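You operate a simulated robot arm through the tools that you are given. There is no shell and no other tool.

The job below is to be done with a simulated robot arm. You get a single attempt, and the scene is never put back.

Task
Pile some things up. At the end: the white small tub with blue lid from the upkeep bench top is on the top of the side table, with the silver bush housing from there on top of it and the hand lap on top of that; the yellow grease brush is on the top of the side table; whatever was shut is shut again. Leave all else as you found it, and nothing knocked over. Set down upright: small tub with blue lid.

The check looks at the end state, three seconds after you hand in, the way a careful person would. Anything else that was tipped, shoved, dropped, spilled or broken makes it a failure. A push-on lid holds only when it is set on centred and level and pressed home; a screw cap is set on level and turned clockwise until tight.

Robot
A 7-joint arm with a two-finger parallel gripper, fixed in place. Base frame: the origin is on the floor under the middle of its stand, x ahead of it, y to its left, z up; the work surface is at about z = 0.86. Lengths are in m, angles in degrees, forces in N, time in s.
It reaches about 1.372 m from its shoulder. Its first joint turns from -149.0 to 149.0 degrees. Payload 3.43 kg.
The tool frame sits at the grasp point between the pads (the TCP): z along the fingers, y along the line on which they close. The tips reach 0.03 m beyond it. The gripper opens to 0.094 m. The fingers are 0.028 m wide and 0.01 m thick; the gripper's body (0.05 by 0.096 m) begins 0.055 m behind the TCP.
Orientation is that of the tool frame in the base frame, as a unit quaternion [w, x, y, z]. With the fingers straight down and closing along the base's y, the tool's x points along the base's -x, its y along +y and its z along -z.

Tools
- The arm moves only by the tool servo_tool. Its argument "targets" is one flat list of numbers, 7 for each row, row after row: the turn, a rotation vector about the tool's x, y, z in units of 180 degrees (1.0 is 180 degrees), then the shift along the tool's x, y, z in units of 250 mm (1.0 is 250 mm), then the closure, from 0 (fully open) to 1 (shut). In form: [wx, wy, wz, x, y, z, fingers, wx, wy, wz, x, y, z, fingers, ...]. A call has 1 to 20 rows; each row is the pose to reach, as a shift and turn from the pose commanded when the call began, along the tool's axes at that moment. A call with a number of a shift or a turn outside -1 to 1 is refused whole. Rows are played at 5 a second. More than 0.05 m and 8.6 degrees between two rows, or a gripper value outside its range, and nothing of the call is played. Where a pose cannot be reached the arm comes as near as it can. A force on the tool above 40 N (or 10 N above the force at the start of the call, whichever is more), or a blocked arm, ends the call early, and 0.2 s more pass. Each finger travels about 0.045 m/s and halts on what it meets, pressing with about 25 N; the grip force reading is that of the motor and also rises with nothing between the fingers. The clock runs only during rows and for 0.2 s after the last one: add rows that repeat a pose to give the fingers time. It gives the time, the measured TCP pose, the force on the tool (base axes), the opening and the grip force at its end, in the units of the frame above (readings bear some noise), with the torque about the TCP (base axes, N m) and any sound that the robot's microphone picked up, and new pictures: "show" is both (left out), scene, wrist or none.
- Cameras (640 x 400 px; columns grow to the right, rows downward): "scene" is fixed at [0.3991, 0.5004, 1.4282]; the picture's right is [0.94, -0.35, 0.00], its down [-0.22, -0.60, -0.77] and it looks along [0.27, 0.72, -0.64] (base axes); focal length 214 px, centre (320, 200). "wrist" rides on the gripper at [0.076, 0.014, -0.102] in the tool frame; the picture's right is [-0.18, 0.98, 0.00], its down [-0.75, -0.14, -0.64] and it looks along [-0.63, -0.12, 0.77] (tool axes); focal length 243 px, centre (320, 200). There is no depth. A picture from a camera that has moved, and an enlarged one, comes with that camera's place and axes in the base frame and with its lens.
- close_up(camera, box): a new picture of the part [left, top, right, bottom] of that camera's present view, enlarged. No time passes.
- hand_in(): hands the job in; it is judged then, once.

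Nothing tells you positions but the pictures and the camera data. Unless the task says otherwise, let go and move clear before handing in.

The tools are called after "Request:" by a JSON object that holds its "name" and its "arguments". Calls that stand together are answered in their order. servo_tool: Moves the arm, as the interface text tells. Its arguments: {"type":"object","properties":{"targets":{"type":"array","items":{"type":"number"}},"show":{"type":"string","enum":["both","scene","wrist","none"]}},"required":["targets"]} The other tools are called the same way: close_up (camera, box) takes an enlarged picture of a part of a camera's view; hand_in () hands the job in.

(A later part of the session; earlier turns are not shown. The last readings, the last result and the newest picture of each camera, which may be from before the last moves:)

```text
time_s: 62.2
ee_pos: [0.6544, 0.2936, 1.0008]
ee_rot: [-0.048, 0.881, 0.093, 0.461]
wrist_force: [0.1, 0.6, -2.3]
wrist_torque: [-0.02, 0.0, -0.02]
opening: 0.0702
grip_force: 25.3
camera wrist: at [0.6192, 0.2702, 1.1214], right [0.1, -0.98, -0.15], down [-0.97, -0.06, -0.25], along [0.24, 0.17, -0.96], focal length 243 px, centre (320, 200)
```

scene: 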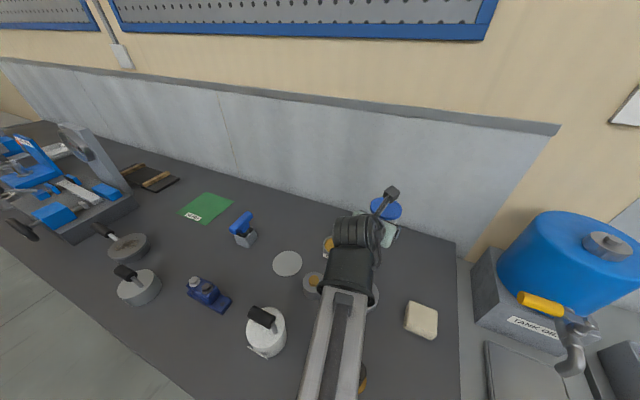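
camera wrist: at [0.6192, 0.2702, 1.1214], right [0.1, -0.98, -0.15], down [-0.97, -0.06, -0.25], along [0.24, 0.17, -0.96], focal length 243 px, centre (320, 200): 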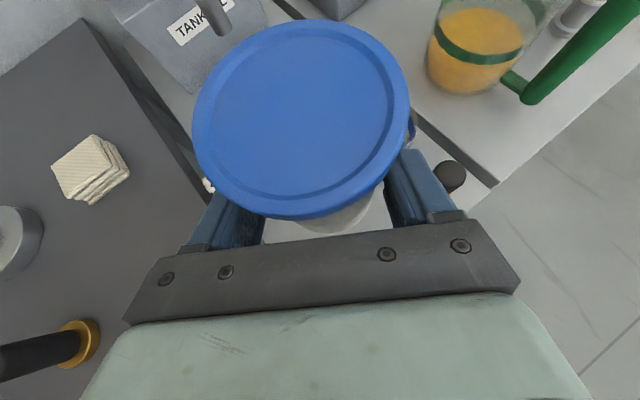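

Right above the spot: the tub centre projects to about (0.669, 0.297), and the brush is clear of the right finger. I'll descend.

Request:
{"name": "servo_tool", "arguments": {"targets": [0, 0, 0, -0.066, 0, 0.046, 1, 0, 0, 0, -0.131, 0, 0.092, 1, 0, 0, 0, -0.197, 0, 0.138, 1, 0, 0, 0, -0.262, 0, 0.183, 1, 0, 0, 0, -0.328, 0, 0.229, 1, 0, 0, 0, -0.393, 0, 0.275, 1, 0, 0, 0, -0.44, 0, 0.308, 1], "show": "wrist"}}

```text
time_s: 63.8
ee_pos: [0.6543, 0.292, 0.8664]
ee_rot: [-0.047, 0.882, 0.093, 0.46]
wrist_force: [1.6, -0.2, -2.4]
wrist_torque: [0.0, 0.04, 0.0]
opening: 0.0701
grip_force: 24.8
camera wrist: at [0.618, 0.269, 0.9857], right [0.1, -0.98, -0.15], down [-0.97, -0.06, -0.25], along [0.24, 0.17, -0.96], focal length 243 px, centre (320, 200)
```

wrist: 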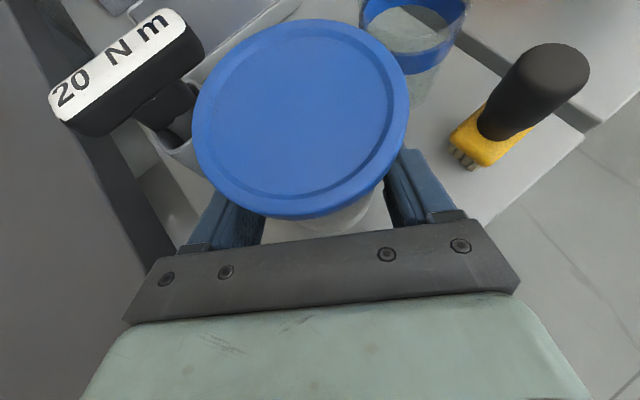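

Request:
{"name": "servo_tool", "arguments": {"targets": [0, 0, 0, -0.02, 0, 0.014, 1, 0, 0, 0, -0.039, 0, 0.0275, 1], "show": "none"}}

Request:
{"name": "servo_tool", "arguments": {"targets": [0, 0, 0, -0.005, 0, 0.0034, 1, 0, 0, 0, -0.01, 0, 0.007, 1], "show": "none"}}

```text
time_s: 64.4
ee_pos: [0.6541, 0.2909, 0.8538]
ee_rot: [-0.049, 0.881, 0.094, 0.46]
wrist_force: [0.1, -0.5, -2.6]
wrist_torque: [0.03, 0.01, -0.01]
opening: 0.0696
grip_force: 25.2
```

```text
time_s: 65.0
ee_pos: [0.6539, 0.2918, 0.8511]
ee_rot: [-0.048, 0.882, 0.093, 0.46]
wrist_force: [-0.4, 0.1, -2.3]
wrist_torque: [-0.01, 0.02, 0.01]
opening: 0.0699
grip_force: 24.7
```

Request:
{"name": "servo_tool", "arguments": {"targets": [0, 0, 0, -0.0033, 0, 0.0023, 1, 0, 0, 0, -0.0066, 0, 0.0046, 1], "show": "none"}}

Request:
{"name": "servo_tool", "arguments": {"targets": [0, 0, 0, -0.0033, 0, 0.0023, 1, 0, 0, 0, -0.0066, 0, 0.0046, 1], "show": "none"}}

```text
time_s: 65.6
ee_pos: [0.6536, 0.2921, 0.8485]
ee_rot: [-0.048, 0.882, 0.093, 0.46]
wrist_force: [-0.1, -0.6, -2.9]
wrist_torque: [-0.03, 0.01, 0.04]
opening: 0.0697
grip_force: 24.9
```

```text
time_s: 66.2
ee_pos: [0.6546, 0.2916, 0.8484]
ee_rot: [-0.048, 0.881, 0.094, 0.46]
wrist_force: [-0.7, -1.5, 6.6]
wrist_torque: [-0.09, 0.17, 0.04]
opening: 0.07
grip_force: 25.0
```

The tub touched down. I'll ease off half a millimetre and open slowly.

Request:
{"name": "servo_tool", "arguments": {"targets": [0, 0, 0, 0.0016, 0, -0.0011, 1, 0, 0, 0, 0.0016, 0, -0.0011, 0.22, 0, 0, 0, 0.0016, 0, -0.0011, 0.15, 0, 0, 0, 0.0016, 0, -0.0011, 0.08, 0, 0, 0, 0.0016, 0, -0.0011, 0, 0, 0, 0, 0.0016, 0, -0.0011, 0], "show": "wrist"}}

```text
time_s: 67.6
ee_pos: [0.6555, 0.2918, 0.8479]
ee_rot: [-0.049, 0.881, 0.093, 0.461]
wrist_force: [0.6, 0.2, -0.2]
wrist_torque: [0.01, -0.02, -0.03]
opening: 0.0939
grip_force: 0.0
camera wrist: at [0.6187, 0.2692, 0.9683], right [0.1, -0.98, -0.15], down [-0.97, -0.06, -0.25], along [0.24, 0.17, -0.96], focal length 243 px, centre (320, 200)
```

wrist: 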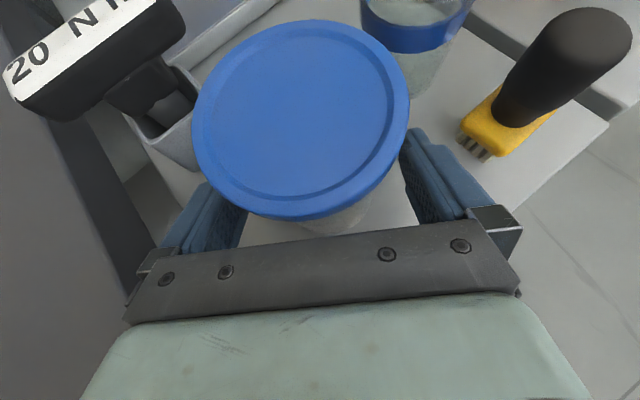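

The tub is standing free. I'll slide back a little, then rise straight up so nothing catches the lid.

Request:
{"name": "servo_tool", "arguments": {"targets": [0, 0, 0, -0.015, 0, -0.022, 0, 0, 0, 0, -0.031, 0, -0.044, 0, 0, 0, 0, -0.046, 0, -0.0655, 0, 0, 0, 0, 0.02, 0, -0.111, 0, 0, 0, 0, 0.085, 0, -0.157, 0, 0, 0, 0, 0.15, 0, -0.203, 0, 0, 0, 0, 0.216, 0, -0.249, 0, 0, 0, 0, 0.282, 0, -0.295, 0, 0, 0, 0, 0.347, 0, -0.341, 0], "show": "wrist"}}

```text
time_s: 69.6
ee_pos: [0.6407, 0.2907, 0.9668]
ee_rot: [-0.048, 0.883, 0.093, 0.458]
wrist_force: [-0.6, 0.3, 0.0]
wrist_torque: [-0.01, 0.02, 0.02]
opening: 0.0938
grip_force: 0.0
out of reach, approached as far as the arm can: row 2, 3, 4, 5, 6, 7, 8, 9
camera wrist: at [0.6047, 0.2677, 1.088], right [0.1, -0.98, -0.15], down [-0.97, -0.06, -0.25], along [0.23, 0.17, -0.96], focal length 243 px, centre (320, 200)
```

wrist: 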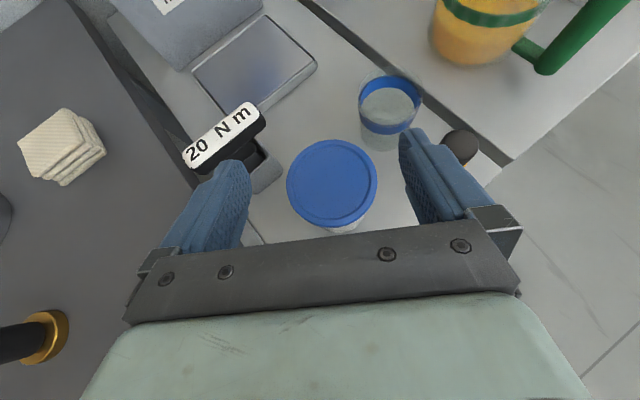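

Request:
{"name": "close_up", "arguments": {"camera": "wrist", "box": [260, 110, 420, 240]}}

```text
3.08 times, centred on (340, 175) of wrist
camera zoom: at [0.6047, 0.2677, 1.088], right [0.1, -0.98, -0.15], down [-0.97, -0.06, -0.25], along [0.23, 0.17, -0.96], focal length 746 px, centre (258, 277)
```

zoom: 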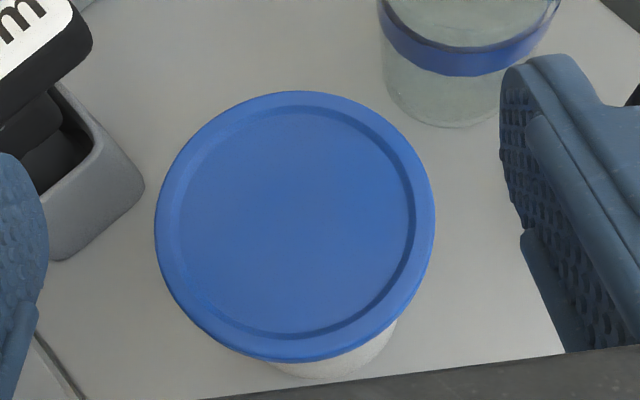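

The tub stands at (0.668, 0.294) with its lid on. Next I'll bring the tool back to vertical and head for the bush housing at about (0.488, 0.785).

Request:
{"name": "servo_tool", "arguments": {"targets": [0, 0, 0, 0.066, 0, -0.046, 0, 0, -0.038, 0, 0.09, -0.1, -0.055, 0, 0, -0.076, 0, 0.115, -0.2, -0.065, 0, 0, -0.114, 0, 0.135, -0.3, -0.07, 0, 0, -0.152, 0, 0.155, -0.4, -0.075, 0, 0, -0.19, 0, 0.175, -0.5, -0.08, 0, 0, -0.228, 0, 0.19, -0.6, -0.085, 0, 0, -0.266, 0, 0.21, -0.7, -0.09, 0, 0, -0.3044, 0, 0.224, -0.807, -0.098, 0]}}

```text
time_s: 71.6
ee_pos: [0.6113, 0.4905, 1.0283]
ee_rot: [0.001, 0.994, 0.105, 0.003]
wrist_force: [-0.1, -0.1, -0.1]
wrist_torque: [-0.02, -0.01, 0.05]
opening: 0.094
grip_force: 0.0
camera wrist: at [0.689, 0.4918, 1.1298], right [0.03, -1.0, 0.0], down [-0.77, -0.02, 0.64], along [-0.64, -0.02, -0.77], focal length 243 px, centre (320, 200)
```

scene: 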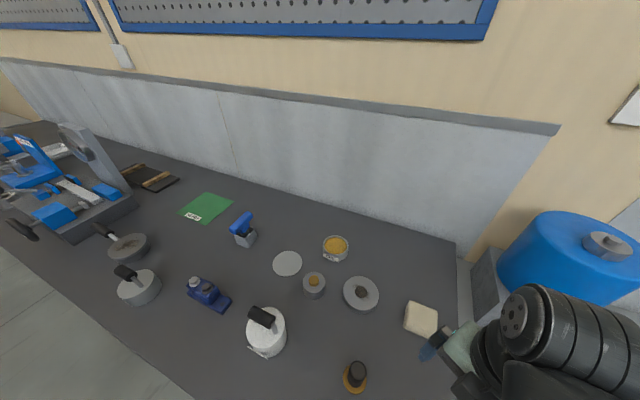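
wrist: 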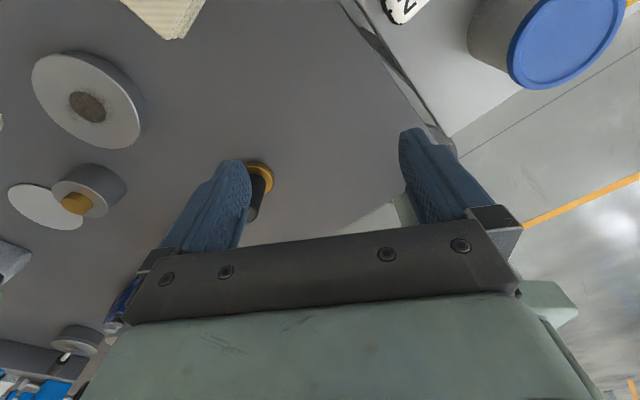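

Request:
{"name": "servo_tool", "arguments": {"targets": [0, 0, 0, -0.03, -0.16, 0, 0, 0, 0, 0, -0.06, -0.32, 0, 0, 0, 0, 0, -0.09, -0.48, 0, 0, 0, 0, 0, -0.12, -0.64, 0, 0, 0, 0, 0, -0.15, -0.8, 0, 0, 0, -0.002, 0, -0.181, -0.964, 0, 0], "show": "none"}}

Request:
{"name": "servo_tool", "arguments": {"targets": [0, 0, 0, -0.018, -0.096, 0, 0, 0, 0, 0, -0.036, -0.192, 0, 0, 0, 0, 0, -0.055, -0.288, 0, 0]}}

```text
time_s: 73.0
ee_pos: [0.5165, 0.7191, 1.0293]
ee_rot: [0.0, 0.994, 0.105, -0.002]
wrist_force: [-0.5, -0.7, 0.0]
wrist_torque: [0.04, -0.01, 0.05]
opening: 0.0941
grip_force: 0.0
```

```text
time_s: 73.8
ee_pos: [0.4899, 0.786, 1.0297]
ee_rot: [0.0, 0.995, 0.104, -0.001]
wrist_force: [0.6, -0.3, 0.3]
wrist_torque: [0.02, -0.01, 0.0]
opening: 0.0941
grip_force: 0.1
camera wrist: at [0.5671, 0.7872, 1.1305], right [0.02, -1.0, 0.0], down [-0.77, -0.02, 0.64], along [-0.64, -0.02, -0.77], focal length 243 px, centre (320, 200)
```

scene: 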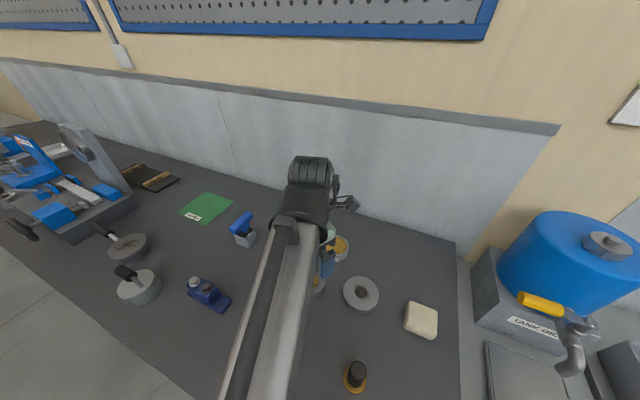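
wrist: 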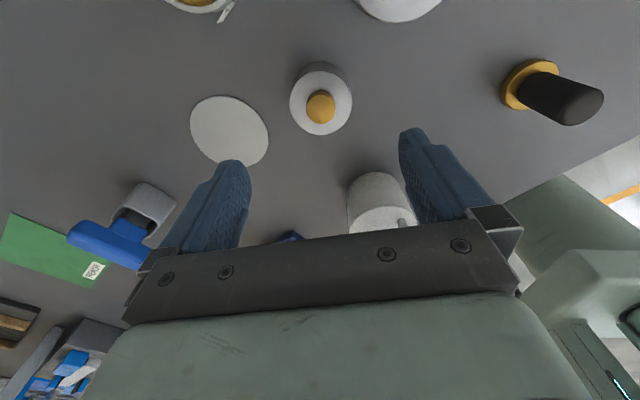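

Request:
{"name": "close_up", "arguments": {"camera": "wrist", "box": [270, 50, 370, 150]}}

```text
4.00 times, centred on (320, 100) of wrist
camera zoom: at [0.5671, 0.7872, 1.1305], right [0.02, -1.0, 0.0], down [-0.77, -0.02, 0.64], along [-0.64, -0.02, -0.77], focal length 970 px, centre (320, 600)
```

zoom: 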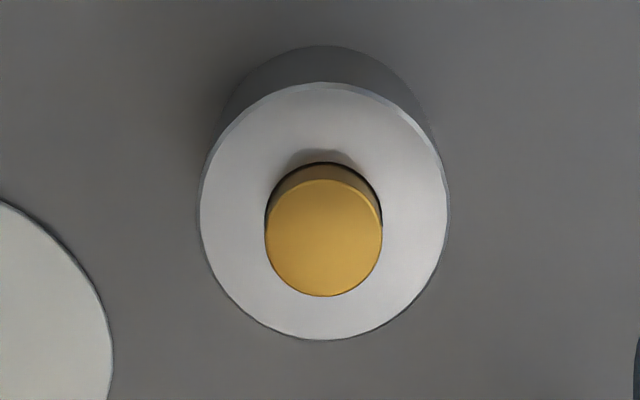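

Alignment on the housing is within 1 mm. I'll descend around it.

Request:
{"name": "servo_tool", "arguments": {"targets": [0, 0, 0, 0, 0.003, 0.1, 0, 0, 0, 0, 0, 0.003, 0.2, 0, 0, 0, 0, 0, 0.003, 0.3, 0, 0, 0, 0, 0, 0.003, 0.4, 0, 0, 0, 0, 0, 0.003, 0.48, 0, 0, 0, 0, 0, 0.003, 0.535, 0]}}

```text
time_s: 75.2
ee_pos: [0.4893, 0.7877, 0.8945]
ee_rot: [-0.001, 0.994, 0.106, -0.001]
wrist_force: [0.0, 0.2, -0.9]
wrist_torque: [-0.01, 0.0, -0.02]
opening: 0.094
grip_force: 0.1
camera wrist: at [0.5667, 0.7879, 0.9954], right [0.03, -1.0, 0.0], down [-0.77, -0.02, 0.64], along [-0.64, -0.02, -0.77], focal length 243 px, centre (320, 200)
```

scene: 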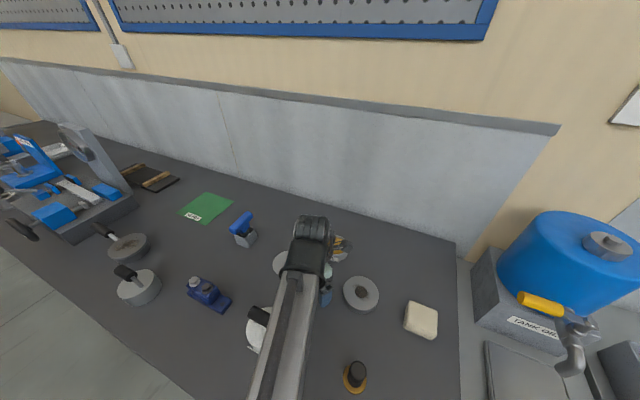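
wrist: 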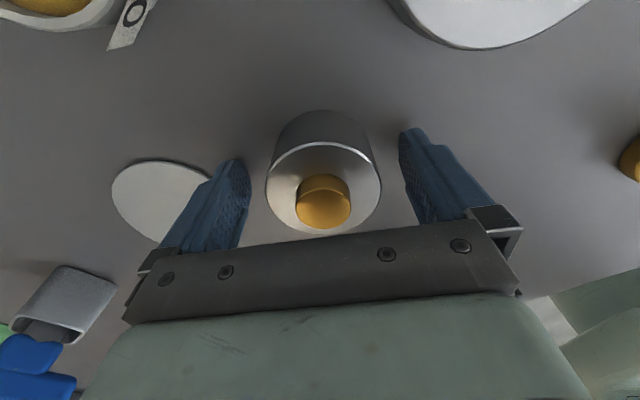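

The housing sits between the fingers. I'll close.

Request:
{"name": "servo_tool", "arguments": {"targets": [0, 0, 0, 0, 0, 0, 0.15, 0, 0, 0, 0, 0, 0, 0.3, 0, 0, 0, 0, 0, 0, 0.4, 0, 0, 0, 0, 0, 0, 0.6, 0, 0, 0, 0, 0, 0, 1, 0, 0, 0, 0, 0, 0, 1], "show": "wrist"}}

```text
time_s: 76.6
ee_pos: [0.4885, 0.7861, 0.8952]
ee_rot: [0.001, 0.994, 0.105, -0.001]
wrist_force: [0.2, -2.0, 0.4]
wrist_torque: [-0.08, -0.01, -0.02]
opening: 0.0598
grip_force: 25.3
camera wrist: at [0.5667, 0.7879, 0.9957], right [0.03, -1.0, 0.0], down [-0.77, -0.02, 0.64], along [-0.64, -0.02, -0.77], focal length 243 px, centre (320, 200)
```

wrist: 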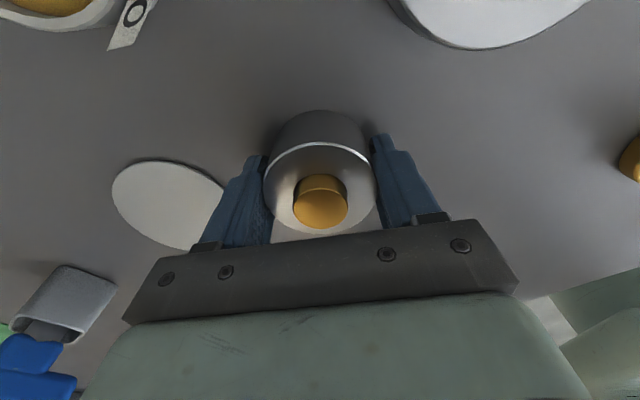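

Request:
{"name": "close_up", "arguments": {"camera": "wrist", "box": [250, 100, 390, 240]}}

```text
2.86 times, centred on (320, 170) of wrist
camera zoom: at [0.5667, 0.7879, 0.9957], right [0.03, -1.0, 0.0], down [-0.77, -0.02, 0.64], along [-0.64, -0.02, -0.77], focal length 693 px, centre (320, 286)
```

zoom: 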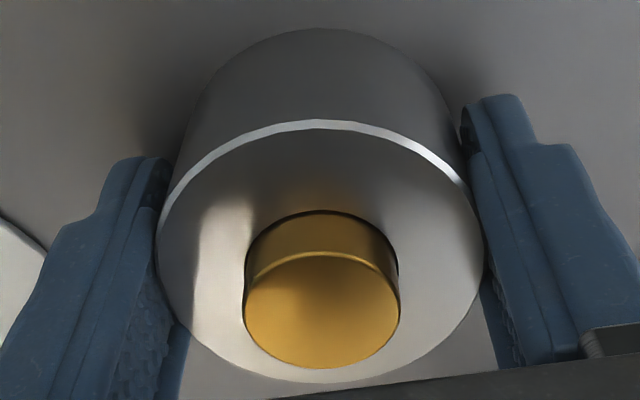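

The housing is gripped at 60 mm and centred. I'll lift it and check that it's level.

Request:
{"name": "servo_tool", "arguments": {"targets": [0, 0, 0, 0, 0, -0.03, 1, 0, 0, 0, 0, 0, -0.1, 1, 0, 0, 0, 0, 0, -0.2, 1, 0, 0, 0, 0, 0, -0.3, 1, 0, 0, 0, 0, 0, -0.42, 1, 0, 0, 0, 0, 0, -0.54, 1]}}

```text
time_s: 78.0
ee_pos: [0.4864, 0.784, 1.0301]
ee_rot: [0.001, 0.994, 0.105, -0.001]
wrist_force: [0.5, 0.2, -6.2]
wrist_torque: [-0.04, 0.05, -0.02]
opening: 0.0597
grip_force: 24.9
camera wrist: at [0.5658, 0.7862, 1.1319], right [0.03, -1.0, 0.0], down [-0.77, -0.02, 0.64], along [-0.64, -0.02, -0.77], focal length 243 px, centre (320, 200)
```

scene: 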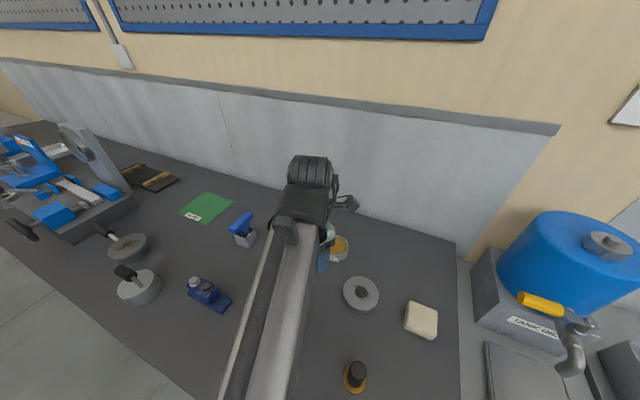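
wrist: 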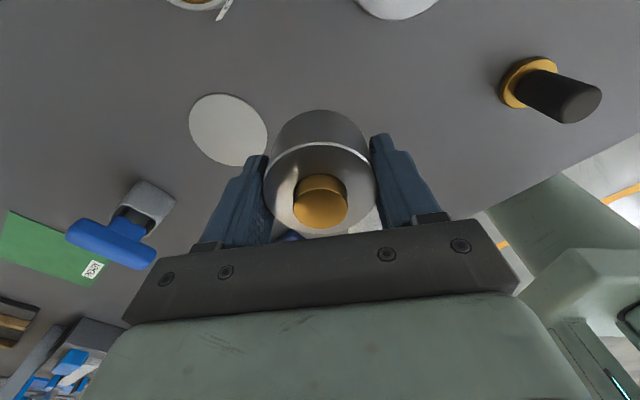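

The housing is up and level with its bush in place. I'll carry it across to the side table in three moves.

Request:
{"name": "servo_tool", "arguments": {"targets": [0, 0, 0, 0.02, 0.138, 0, 1, 0, 0, 0, 0.039, 0.276, 0, 1, 0, 0, 0, 0.059, 0.415, 0, 1, 0, 0, 0, 0.078, 0.553, 0, 1, 0, 0, 0, 0.098, 0.691, 0, 1], "show": "none"}}

Request:
{"name": "servo_tool", "arguments": {"targets": [0, 0, 0, 0.02, 0.138, 0, 1, 0, 0, 0, 0.039, 0.276, 0, 1, 0, 0, 0, 0.059, 0.415, 0, 1, 0, 0, 0, 0.078, 0.553, 0, 1, 0, 0, 0, 0.098, 0.691, 0, 1], "show": "wrist"}}

```text
time_s: 79.2
ee_pos: [0.5493, 0.6187, 1.0303]
ee_rot: [0.0, 0.994, 0.106, 0.0]
wrist_force: [0.1, 0.8, -6.2]
wrist_torque: [0.01, 0.01, -0.03]
opening: 0.0598
grip_force: 24.7
```

```text
time_s: 80.4
ee_pos: [0.6105, 0.4542, 1.0309]
ee_rot: [0.0, 0.994, 0.105, -0.001]
wrist_force: [-0.1, -0.5, -5.8]
wrist_torque: [-0.02, 0.0, 0.02]
opening: 0.0598
grip_force: 24.5
camera wrist: at [0.6881, 0.4572, 1.1321], right [0.03, -1.0, 0.0], down [-0.77, -0.02, 0.64], along [-0.64, -0.02, -0.77], focal length 243 px, centre (320, 200)
```

wrist: 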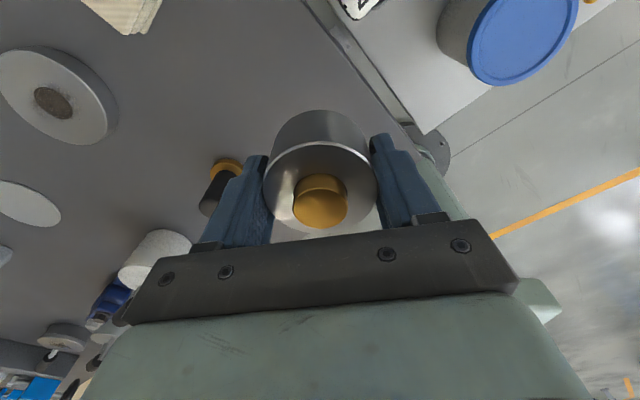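

Request:
{"name": "servo_tool", "arguments": {"targets": [0, 0, 0, 0.019, 0.135, 0, 1, 0, 0, 0, 0.038, 0.269, 0, 1, 0, 0, 0, 0.056, 0.404, 0, 1, 0, 0, 0, 0.075, 0.538, 0, 1, 0, 0, 0, 0.094, 0.673, 0, 1], "show": "wrist"}}

```text
time_s: 81.6
ee_pos: [0.6685, 0.2985, 1.0284]
ee_rot: [0.0, 0.994, 0.107, -0.001]
wrist_force: [0.1, 0.8, -6.4]
wrist_torque: [0.02, -0.01, 0.0]
opening: 0.0597
grip_force: 24.3
camera wrist: at [0.7467, 0.3001, 1.1295], right [0.03, -1.0, 0.0], down [-0.77, -0.02, 0.64], along [-0.64, -0.02, -0.77], focal length 243 px, centre (320, 200)
```

wrist: 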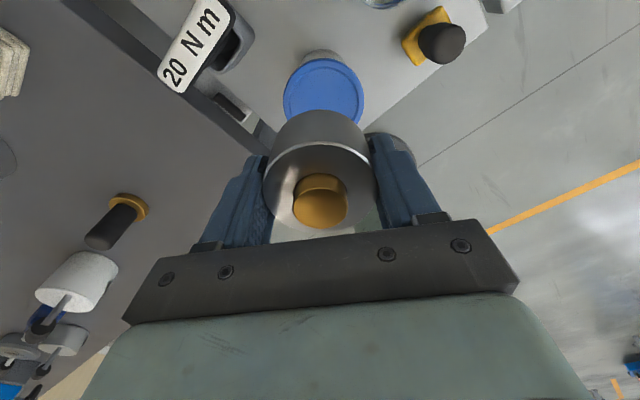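

Request:
{"name": "close_up", "arguments": {"camera": "wrist", "box": [260, 40, 390, 240]}}

Request:
{"name": "close_up", "arguments": {"camera": "wrist", "box": [270, 40, 380, 140]}}

```text
2.00 times, centred on (325, 140) of wrist
camera zoom: at [0.7467, 0.3001, 1.1295], right [0.03, -1.0, 0.0], down [-0.77, -0.02, 0.64], along [-0.64, -0.02, -0.77], focal length 485 px, centre (310, 320)
```

zoom: 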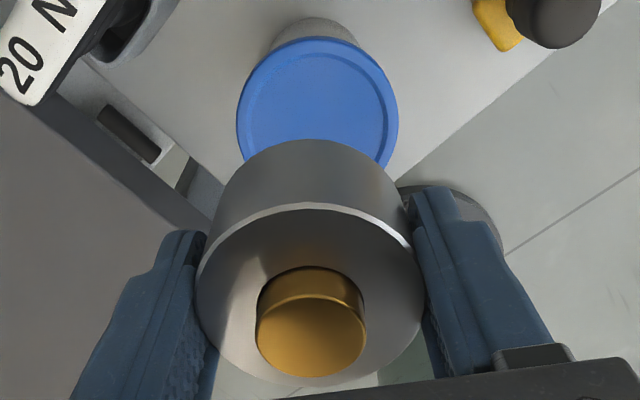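

```text
4.00 times, centred on (325, 90) of wrist
camera zoom: at [0.7467, 0.3001, 1.1295], right [0.03, -1.0, 0.0], down [-0.77, -0.02, 0.64], along [-0.64, -0.02, -0.77], focal length 970 px, centre (300, 640)
```

zoom: 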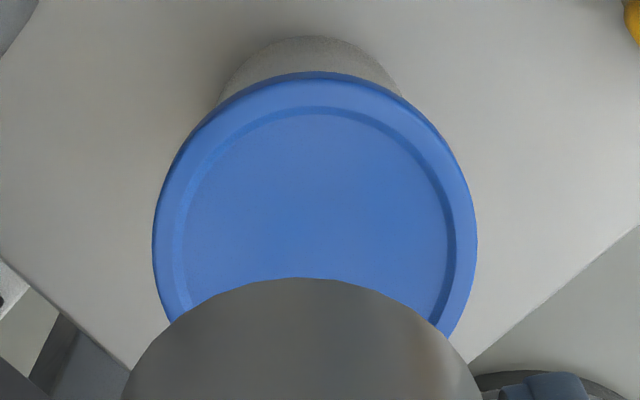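

The lid centre is about 1.4 mm and 3.3 mm off the housing's axis in tool x and y. I'll correct that and descend to just above the lid.

Request:
{"name": "servo_tool", "arguments": {"targets": [0, 0, 0, -0.006, 0.013, 0.0, 1, 0, 0, 0, -0.006, 0.013, 0.09, 1, 0, 0, 0, -0.006, 0.013, 0.18, 1, 0, 0, 0, -0.006, 0.013, 0.26, 1, 0, 0, 0, -0.006, 0.013, 0.32, 1, 0, 0, 0, -0.006, 0.013, 0.355, 1], "show": "wrist"}}

Request:
{"name": "close_up", "arguments": {"camera": "wrist", "box": [250, 70, 390, 170]}}

```text
time_s: 83.0
ee_pos: [0.6683, 0.2951, 0.9409]
ee_rot: [0.0, 0.994, 0.106, -0.001]
wrist_force: [-0.6, -0.5, -6.7]
wrist_torque: [-0.01, 0.0, 0.02]
opening: 0.0599
grip_force: 25.3
camera wrist: at [0.7454, 0.2963, 1.0414], right [0.03, -1.0, 0.0], down [-0.77, -0.02, 0.64], along [-0.64, -0.02, -0.77], focal length 243 px, centre (320, 200)
```

wrist: 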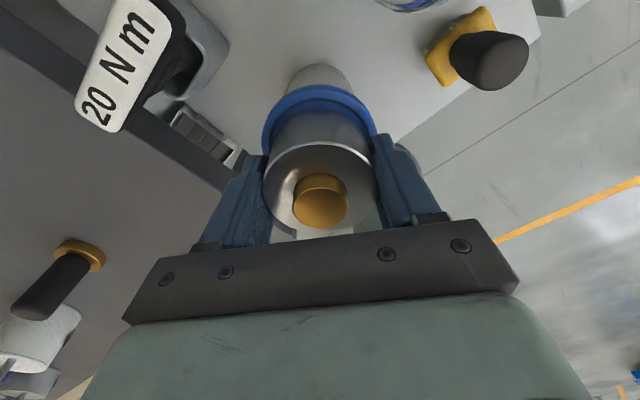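

```text
4.00 times, centred on (320, 120) of wrist
camera zoom: at [0.7454, 0.2963, 1.0414], right [0.03, -1.0, 0.0], down [-0.77, -0.02, 0.64], along [-0.64, -0.02, -0.77], focal length 970 px, centre (320, 520)
```

zoom: 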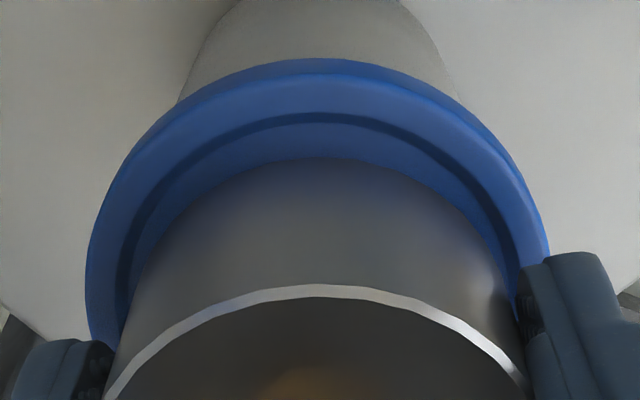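

The housing is centred over the lid within about 1–2 mm. I'll lower it in small steps and watch the force.

Request:
{"name": "servo_tool", "arguments": {"targets": [0, 0, 0, -0.003, 0, 0.02, 1, 0, 0, 0, -0.003, 0, 0.036, 1], "show": "none"}}

Request:
{"name": "servo_tool", "arguments": {"targets": [0, 0, 0, 0, 0, 0.005, 1, 0, 0, 0, 0, 0, 0.01, 1], "show": "none"}}

```text
time_s: 83.6
ee_pos: [0.6654, 0.2935, 0.9335]
ee_rot: [0.0, 0.994, 0.106, 0.0]
wrist_force: [-1.3, -1.6, 15.8]
wrist_torque: [0.07, 0.03, -0.04]
opening: 0.0598
grip_force: 24.8
```

```text
time_s: 84.2
ee_pos: [0.6657, 0.2943, 0.9302]
ee_rot: [0.0, 0.994, 0.105, 0.0]
wrist_force: [-2.3, 0.0, 17.2]
wrist_torque: [0.05, 0.08, 0.01]
opening: 0.0598
grip_force: 25.1
```

Force came up earlier than I expected, so I'll look before going further.

Request:
{"name": "close_up", "arguments": {"camera": "wrist", "box": [240, 60, 400, 240]}}

Request:
{"name": "close_up", "arguments": {"camera": "wrist", "box": [260, 70, 380, 150]}}

```text
2.22 times, centred on (320, 150) of wrist
camera zoom: at [0.7432, 0.2955, 1.0319], right [0.03, -1.0, 0.0], down [-0.77, -0.02, 0.64], along [-0.64, -0.02, -0.77], focal length 539 px, centre (320, 311)
```

zoom: 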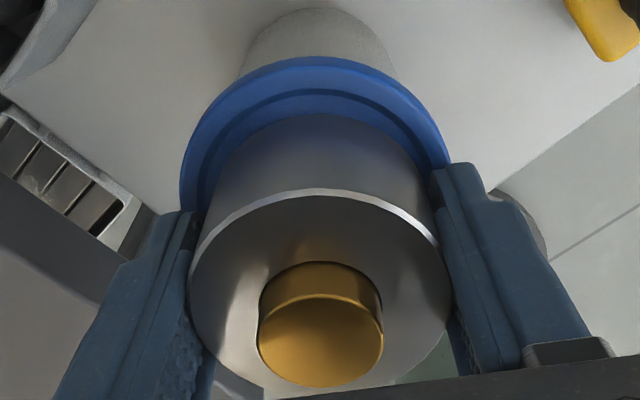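

```text
5.00 times, centred on (320, 110) of wrist
camera zoom: at [0.7432, 0.2955, 1.0319], right [0.03, -1.0, 0.0], down [-0.77, -0.02, 0.64], along [-0.64, -0.02, -0.77], focal length 1213 px, centre (320, 650)
```

zoom: 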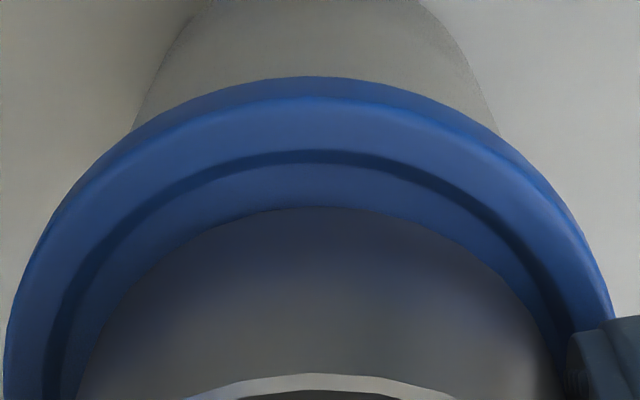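

The contact fits a slightly lower bench and table than I assumed, so the housing is on the lid, but it sits about 3 mm towards the robot side. I'll lift a few millimetres, recentre it, and check.

Request:
{"name": "servo_tool", "arguments": {"targets": [0, 0, 0, 0, 0, -0.02, 1, 0, 0, 0, 0, 0, -0.04, 1, 0, 0, 0, 0.012, 0, -0.04, 1, 0, 0, 0, 0.012, 0, -0.04, 1], "show": "wrist"}}

Request:
{"name": "close_up", "arguments": {"camera": "wrist", "box": [250, 70, 390, 170]}}

```text
time_s: 85.2
ee_pos: [0.6682, 0.2945, 0.9387]
ee_rot: [0.001, 0.994, 0.106, 0.0]
wrist_force: [-0.7, 0.1, -5.5]
wrist_torque: [-0.01, 0.06, 0.0]
opening: 0.06
grip_force: 24.6
camera wrist: at [0.7464, 0.2965, 1.0409], right [0.03, -1.0, 0.0], down [-0.77, -0.02, 0.64], along [-0.64, -0.02, -0.77], focal length 243 px, centre (320, 200)
```

wrist: 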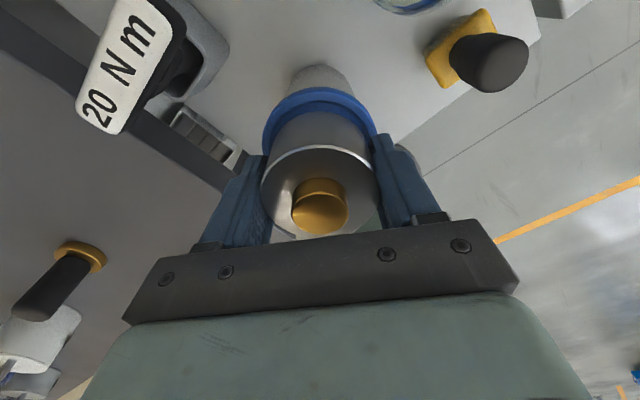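

```text
4.00 times, centred on (320, 120) of wrist
camera zoom: at [0.7464, 0.2965, 1.0409], right [0.03, -1.0, 0.0], down [-0.77, -0.02, 0.64], along [-0.64, -0.02, -0.77], focal length 970 px, centre (320, 520)
```

zoom: 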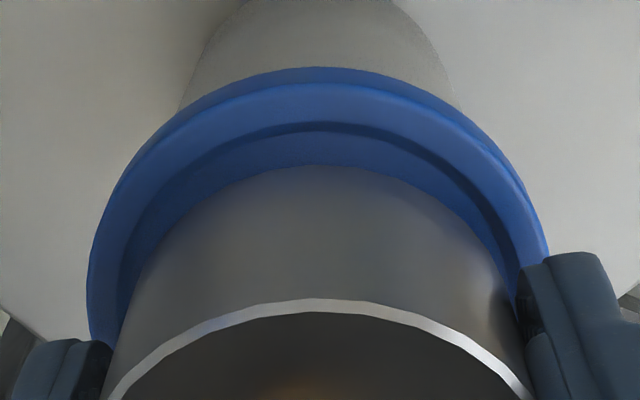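

Now it's centred. I'll lower it again in small steps.

Request:
{"name": "servo_tool", "arguments": {"targets": [0, 0, 0, 0, 0, 0.012, 1, 0, 0, 0, 0, 0, 0.022, 1], "show": "none"}}

Request:
{"name": "servo_tool", "arguments": {"targets": [0, 0, 0, 0, 0, 0.003, 1, 0, 0, 0, 0, 0, 0.006, 1], "show": "none"}}

```text
time_s: 85.8
ee_pos: [0.6698, 0.2936, 0.9354]
ee_rot: [-0.001, 0.994, 0.106, -0.001]
wrist_force: [0.6, 0.6, -5.6]
wrist_torque: [0.01, 0.01, 0.03]
opening: 0.0596
grip_force: 25.1
```

```text
time_s: 86.4
ee_pos: [0.6674, 0.2944, 0.933]
ee_rot: [0.001, 0.994, 0.106, -0.002]
wrist_force: [1.2, 1.1, -5.5]
wrist_torque: [0.0, 0.03, -0.04]
opening: 0.0598
grip_force: 24.8
```

Request:
{"name": "servo_tool", "arguments": {"targets": [0, 0, 0, 0, 0, 0.003, 1, 0, 0, 0, 0, 0, 0.006, 1], "show": "none"}}

Request:
{"name": "servo_tool", "arguments": {"targets": [0, 0, 0, 0, 0, 0.002, 1, 0, 0, 0, 0, 0, 0.004, 1], "show": "wrist"}}

```text
time_s: 87.0
ee_pos: [0.6686, 0.2947, 0.9314]
ee_rot: [0.0, 0.995, 0.105, -0.001]
wrist_force: [-1.1, -0.2, -5.5]
wrist_torque: [0.0, 0.0, -0.03]
opening: 0.0596
grip_force: 24.9
```

```text
time_s: 87.6
ee_pos: [0.6691, 0.2945, 0.9311]
ee_rot: [-0.001, 0.994, 0.106, -0.001]
wrist_force: [0.8, 0.8, -6.1]
wrist_torque: [-0.03, 0.02, 0.01]
opening: 0.0593
grip_force: 25.0
camera wrist: at [0.7463, 0.2959, 1.0321], right [0.03, -1.0, 0.0], down [-0.77, -0.02, 0.64], along [-0.64, -0.02, -0.77], focal length 243 px, centre (320, 200)
```

wrist: 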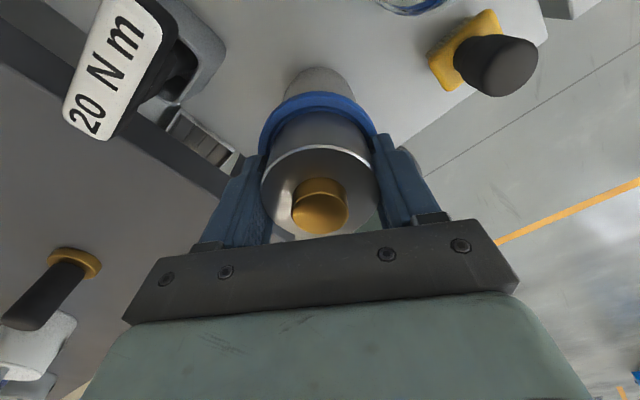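

Request:
{"name": "servo_tool", "arguments": {"targets": [0, 0, 0, 0, 0, 0.003, 1, 0, 0, 0, 0, 0, 0.005, 1], "show": "none"}}

Request:
{"name": "servo_tool", "arguments": {"targets": [0, 0, 0, 0, 0, 0.003, 1, 0, 0, 0, 0, 0, 0.005, 1], "show": "none"}}

```text
time_s: 88.2
ee_pos: [0.6681, 0.2947, 0.9313]
ee_rot: [0.0, 0.994, 0.106, 0.0]
wrist_force: [-2.0, -2.2, 13.6]
wrist_torque: [-0.02, 0.12, 0.04]
opening: 0.0597
grip_force: 24.8
```

```text
time_s: 88.8
ee_pos: [0.6688, 0.2939, 0.9307]
ee_rot: [0.001, 0.994, 0.105, 0.0]
wrist_force: [-4.1, -2.2, 12.2]
wrist_torque: [-0.01, 0.35, 0.02]
opening: 0.0598
grip_force: 24.8
stopped in row 2: the force on the tool passed its limit at 42 N (the readings are from after the stop); the commanded pose is now the measured one
```

Solid contact now. I'll ease off half a millimetre and check the seating before releasing.

Request:
{"name": "servo_tool", "arguments": {"targets": [0, 0, 0, 0, 0, -0.001, 1, 0, 0, 0, 0, 0, -0.002, 1], "show": "wrist"}}

Request:
{"name": "close_up", "arguments": {"camera": "wrist", "box": [250, 70, 390, 170]}}

```text
time_s: 89.4
ee_pos: [0.6691, 0.2961, 0.9306]
ee_rot: [0.001, 0.994, 0.106, 0.001]
wrist_force: [-4.1, -2.1, 7.4]
wrist_torque: [-0.1, 0.32, 0.03]
opening: 0.06
grip_force: 25.2
camera wrist: at [0.7464, 0.2961, 1.0319], right [0.03, -1.0, 0.0], down [-0.77, -0.02, 0.64], along [-0.64, -0.02, -0.77], focal length 243 px, centre (320, 200)
```

wrist: 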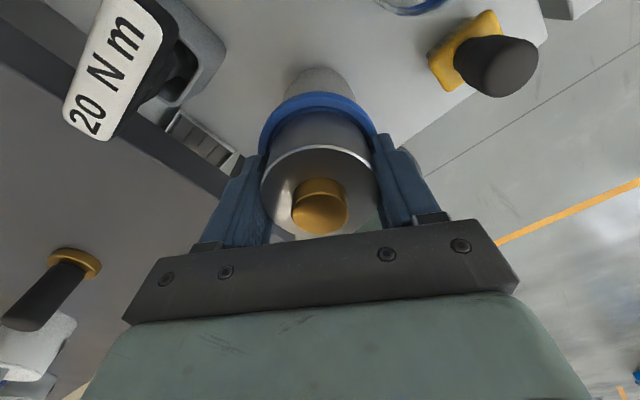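

```text
4.00 times, centred on (320, 120) of wrist
camera zoom: at [0.7464, 0.2961, 1.0319], right [0.03, -1.0, 0.0], down [-0.77, -0.02, 0.64], along [-0.64, -0.02, -0.77], focal length 970 px, centre (320, 520)
```

zoom: 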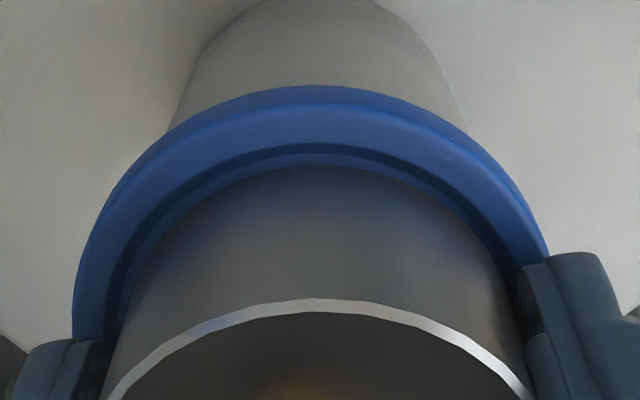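

Request:
{"name": "servo_tool", "arguments": {"targets": [0, 0, 0, 0, 0, -0.002, 1, 0, 0, 0, 0, 0, -0.004, 1], "show": "none"}}

```text
time_s: 90.0
ee_pos: [0.6687, 0.2952, 0.9311]
ee_rot: [0.0, 0.994, 0.105, 0.001]
wrist_force: [-0.2, 0.0, -6.3]
wrist_torque: [-0.01, -0.04, 0.01]
opening: 0.0597
grip_force: 25.1
```

Request:
{"name": "close_up", "arguments": {"camera": "wrist", "box": [255, 80, 385, 160]}}

Request:
{"name": "close_up", "arguments": {"camera": "wrist", "box": [240, 70, 330, 160]}}

Request:
{"name": "close_up", "arguments": {"camera": "wrist", "box": [310, 70, 400, 160]}}

```text
4.92 times, centred on (320, 120) of wrist
camera zoom: at [0.7472, 0.2968, 1.0324], right [0.03, -1.0, 0.0], down [-0.77, -0.02, 0.64], along [-0.64, -0.02, -0.77], focal length 1194 px, centre (320, 594)
```

zoom: 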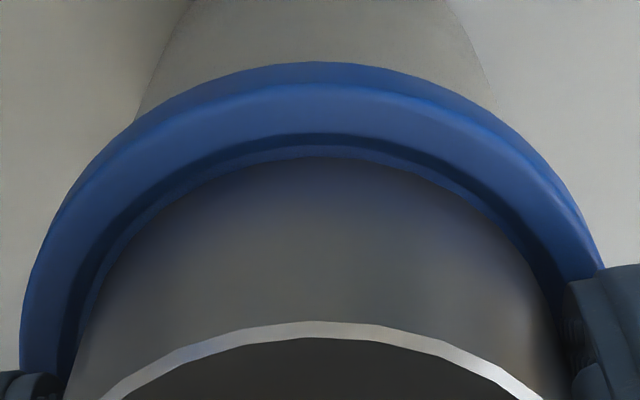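

```text
4.44 times, centred on (285, 115) of wrist
camera zoom: at [0.7472, 0.2968, 1.0324], right [0.03, -1.0, 0.0], down [-0.77, -0.02, 0.64], along [-0.64, -0.02, -0.77], focal length 1078 px, centre (476, 578)
```

zoom: 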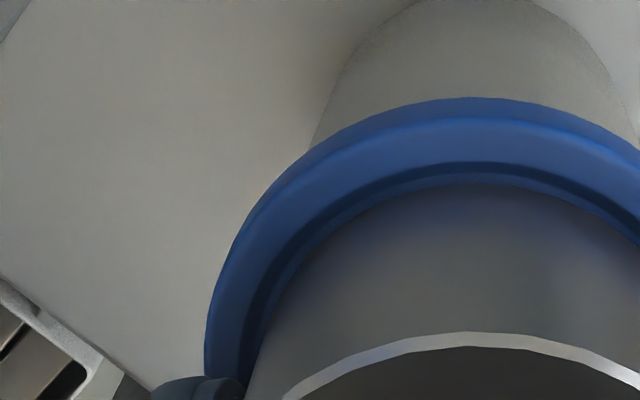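

```text
4.44 times, centred on (355, 115) of wrist
camera zoom: at [0.7472, 0.2968, 1.0324], right [0.03, -1.0, 0.0], down [-0.77, -0.02, 0.64], along [-0.64, -0.02, -0.77], focal length 1078 px, centre (164, 578)
```

zoom: 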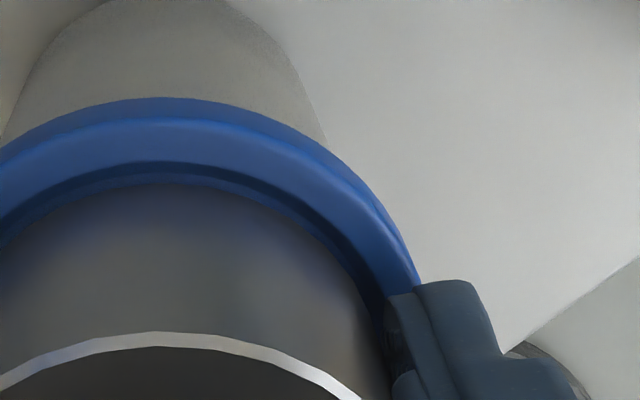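

The housing is about 1 mm off the lid's centre. I'll nudge it over and set it down.

Request:
{"name": "servo_tool", "arguments": {"targets": [0, 0, 0, -0.003, -0.004, -0.002, 1, 0, 0, 0, -0.003, -0.004, -0.002, 1, 0, 0, 0, -0.003, -0.004, 0.001, 1, 0, 0, 0, -0.003, -0.004, 0.002, 1], "show": "none"}}

Request:
{"name": "servo_tool", "arguments": {"targets": [0, 0, 0, 0, 0, 0.001, 1, 0, 0, 0, 0, 0, 0.002, 1], "show": "none"}}

```text
time_s: 91.0
ee_pos: [0.6673, 0.2964, 0.9309]
ee_rot: [0.001, 0.994, 0.105, 0.0]
wrist_force: [1.3, -1.8, -2.6]
wrist_torque: [-0.03, -0.02, 0.03]
opening: 0.0597
grip_force: 25.0
```

```text
time_s: 91.6
ee_pos: [0.6668, 0.2954, 0.9314]
ee_rot: [0.0, 0.995, 0.105, 0.0]
wrist_force: [-1.4, -0.2, -3.8]
wrist_torque: [0.09, 0.05, 0.04]
opening: 0.06
grip_force: 24.9
```

Request:
{"name": "servo_tool", "arguments": {"targets": [0, 0, 0, 0, 0, 0.001, 1, 0, 0, 0, 0, 0, 0.002, 1], "show": "none"}}

```text
time_s: 92.2
ee_pos: [0.6676, 0.2972, 0.9299]
ee_rot: [-0.001, 0.994, 0.106, 0.0]
wrist_force: [-0.9, 2.9, 8.1]
wrist_torque: [0.2, 0.21, 0.0]
opening: 0.0599
grip_force: 25.2
```

Seated on the lid. I'll ease off a quarter millimetre and open slowly.

Request:
{"name": "servo_tool", "arguments": {"targets": [0, 0, 0, 0, 0, -0.001, 1, 0, 0, 0, 0, 0, -0.001, 0.34, 0, 0, 0, 0, 0, -0.001, 0.3, 0, 0, 0, 0, 0, -0.001, 0.2, 0, 0, 0, 0, 0, -0.001, 0.1, 0, 0, 0, 0, 0, -0.001, 0, 0, 0, 0, 0, 0, -0.001, 0], "show": "wrist"}}

Request:
{"name": "close_up", "arguments": {"camera": "wrist", "box": [230, 70, 410, 240]}}

```text
time_s: 93.8
ee_pos: [0.6677, 0.2957, 0.9309]
ee_rot: [0.0, 0.994, 0.106, 0.0]
wrist_force: [-0.7, -0.4, 0.1]
wrist_torque: [0.01, 0.03, -0.02]
opening: 0.094
grip_force: 0.0
camera wrist: at [0.7458, 0.2973, 1.0315], right [0.03, -1.0, 0.0], down [-0.77, -0.02, 0.64], along [-0.64, -0.02, -0.77], focal length 243 px, centre (320, 200)
```

wrist: 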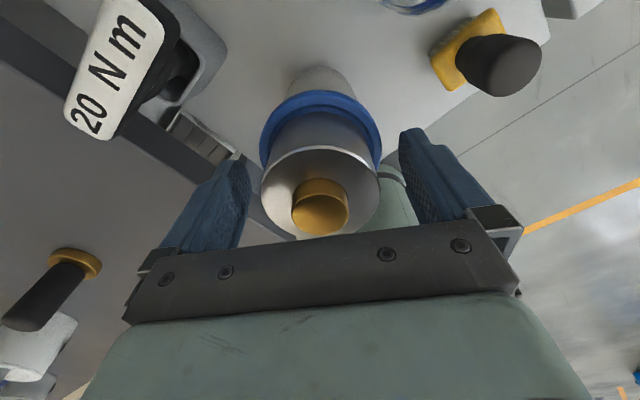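

```text
2.35 times, centred on (320, 155) of wrist
camera zoom: at [0.7458, 0.2973, 1.0315], right [0.03, -1.0, 0.0], down [-0.77, -0.02, 0.64], along [-0.64, -0.02, -0.77], focal length 571 px, centre (320, 306)
```

zoom: 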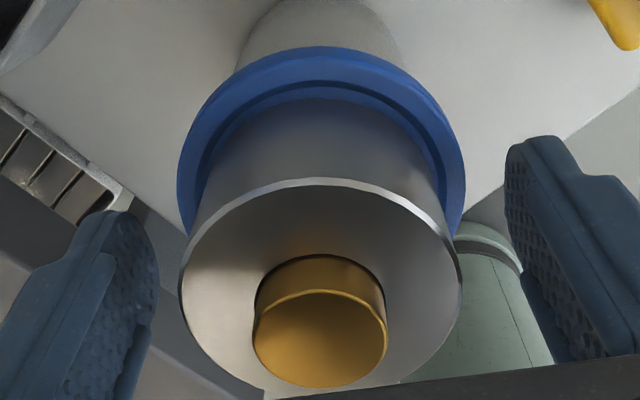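

The housing is sitting level and centred on the lid. I'll rise straight up and check it from above.

Request:
{"name": "servo_tool", "arguments": {"targets": [0, 0, 0, 0, 0, -0.04, 0, 0, 0, 0, 0, 0, -0.12, 0, 0, 0, 0, 0, 0, -0.22, 0, 0, 0, 0, 0, 0, -0.32, 0, 0, 0, 0, 0, 0, -0.4, 0], "show": "wrist"}}

Request:
{"name": "close_up", "arguments": {"camera": "wrist", "box": [260, 40, 380, 140]}}

```text
time_s: 95.0
ee_pos: [0.6679, 0.2959, 1.0303]
ee_rot: [0.0, 0.994, 0.105, 0.0]
wrist_force: [0.5, 1.0, -0.6]
wrist_torque: [0.03, -0.02, 0.01]
opening: 0.0939
grip_force: 0.0
camera wrist: at [0.7458, 0.2976, 1.1316], right [0.03, -1.0, 0.0], down [-0.77, -0.02, 0.64], along [-0.64, -0.02, -0.77], focal length 243 px, centre (320, 200)
```

wrist: 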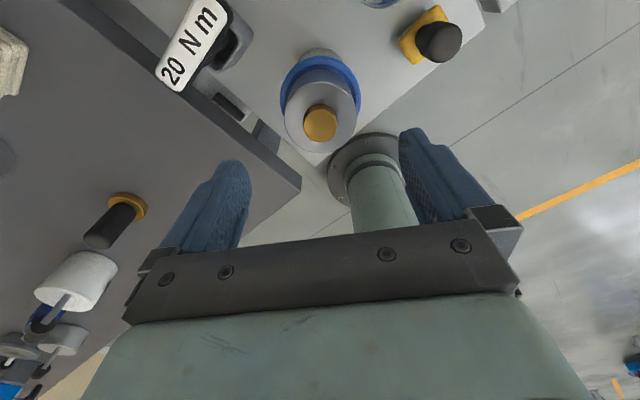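

```text
4.00 times, centred on (320, 90) of wrist
camera zoom: at [0.7458, 0.2976, 1.1316], right [0.03, -1.0, 0.0], down [-0.77, -0.02, 0.64], along [-0.64, -0.02, -0.77], focal length 970 px, centre (320, 640)
```

zoom: 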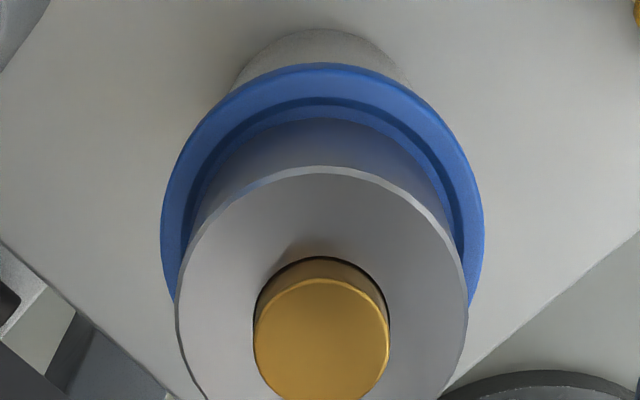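

The bush axis lines up with the tool axis here, at about (0.668, 0.296), with its top near z = 0.947. Now I'll go for the hand lap at about (0.501, 0.571).

Request:
{"name": "servo_tool", "arguments": {"targets": [0, 0, 0, -0.042, -0.122, 0, 0, 0, 0, 0, -0.085, -0.243, 0, 0, 0, 0, 0, -0.127, -0.365, 0, 0, 0, 0, 0, -0.169, -0.486, 0, 0, 0, 0, 0, -0.2115, -0.608, 0, 0], "show": "none"}}

Request:
{"name": "servo_tool", "arguments": {"targets": [0, 0, 0, -0.042, -0.122, 0, 0, 0, 0, 0, -0.085, -0.243, 0, 0, 0, 0, 0, -0.127, -0.365, 0, 0, 0, 0, 0, -0.169, -0.486, 0, 0, 0, 0, 0, -0.2115, -0.608, 0, 0], "show": "wrist"}}

Request:
{"name": "close_up", "arguments": {"camera": "wrist", "box": [260, 50, 380, 170]}}

```text
time_s: 96.2
ee_pos: [0.5854, 0.4331, 1.0287]
ee_rot: [0.0, 0.995, 0.104, 0.0]
wrist_force: [-0.2, -0.2, 0.1]
wrist_torque: [0.03, -0.02, -0.02]
opening: 0.0939
grip_force: 0.1
```

```text
time_s: 97.4
ee_pos: [0.5027, 0.5696, 1.0318]
ee_rot: [0.0, 0.994, 0.105, 0.0]
wrist_force: [-0.1, 0.2, -0.5]
wrist_torque: [0.01, -0.04, 0.02]
opening: 0.0941
grip_force: 0.1
camera wrist: at [0.5795, 0.5712, 1.1332], right [0.02, -1.0, 0.0], down [-0.77, -0.02, 0.64], along [-0.64, -0.02, -0.77], focal length 243 px, centre (320, 200)
```

wrist: 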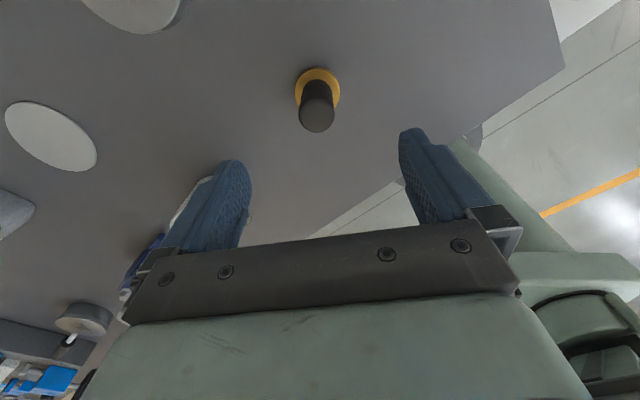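

```text
3.33 times, centred on (320, 110) of wrist
camera zoom: at [0.5795, 0.5712, 1.1332], right [0.02, -1.0, 0.0], down [-0.77, -0.02, 0.64], along [-0.64, -0.02, -0.77], focal length 809 px, centre (320, 500)
```

zoom: 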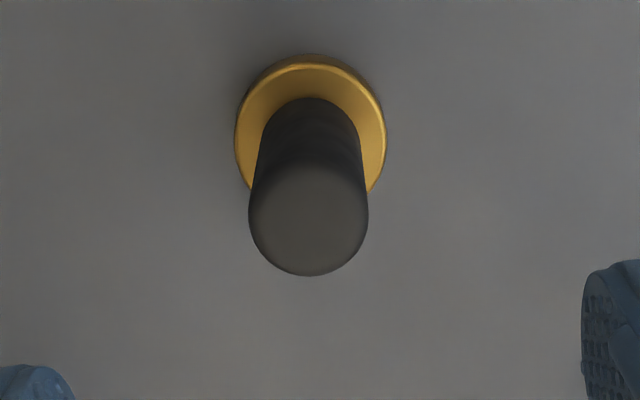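

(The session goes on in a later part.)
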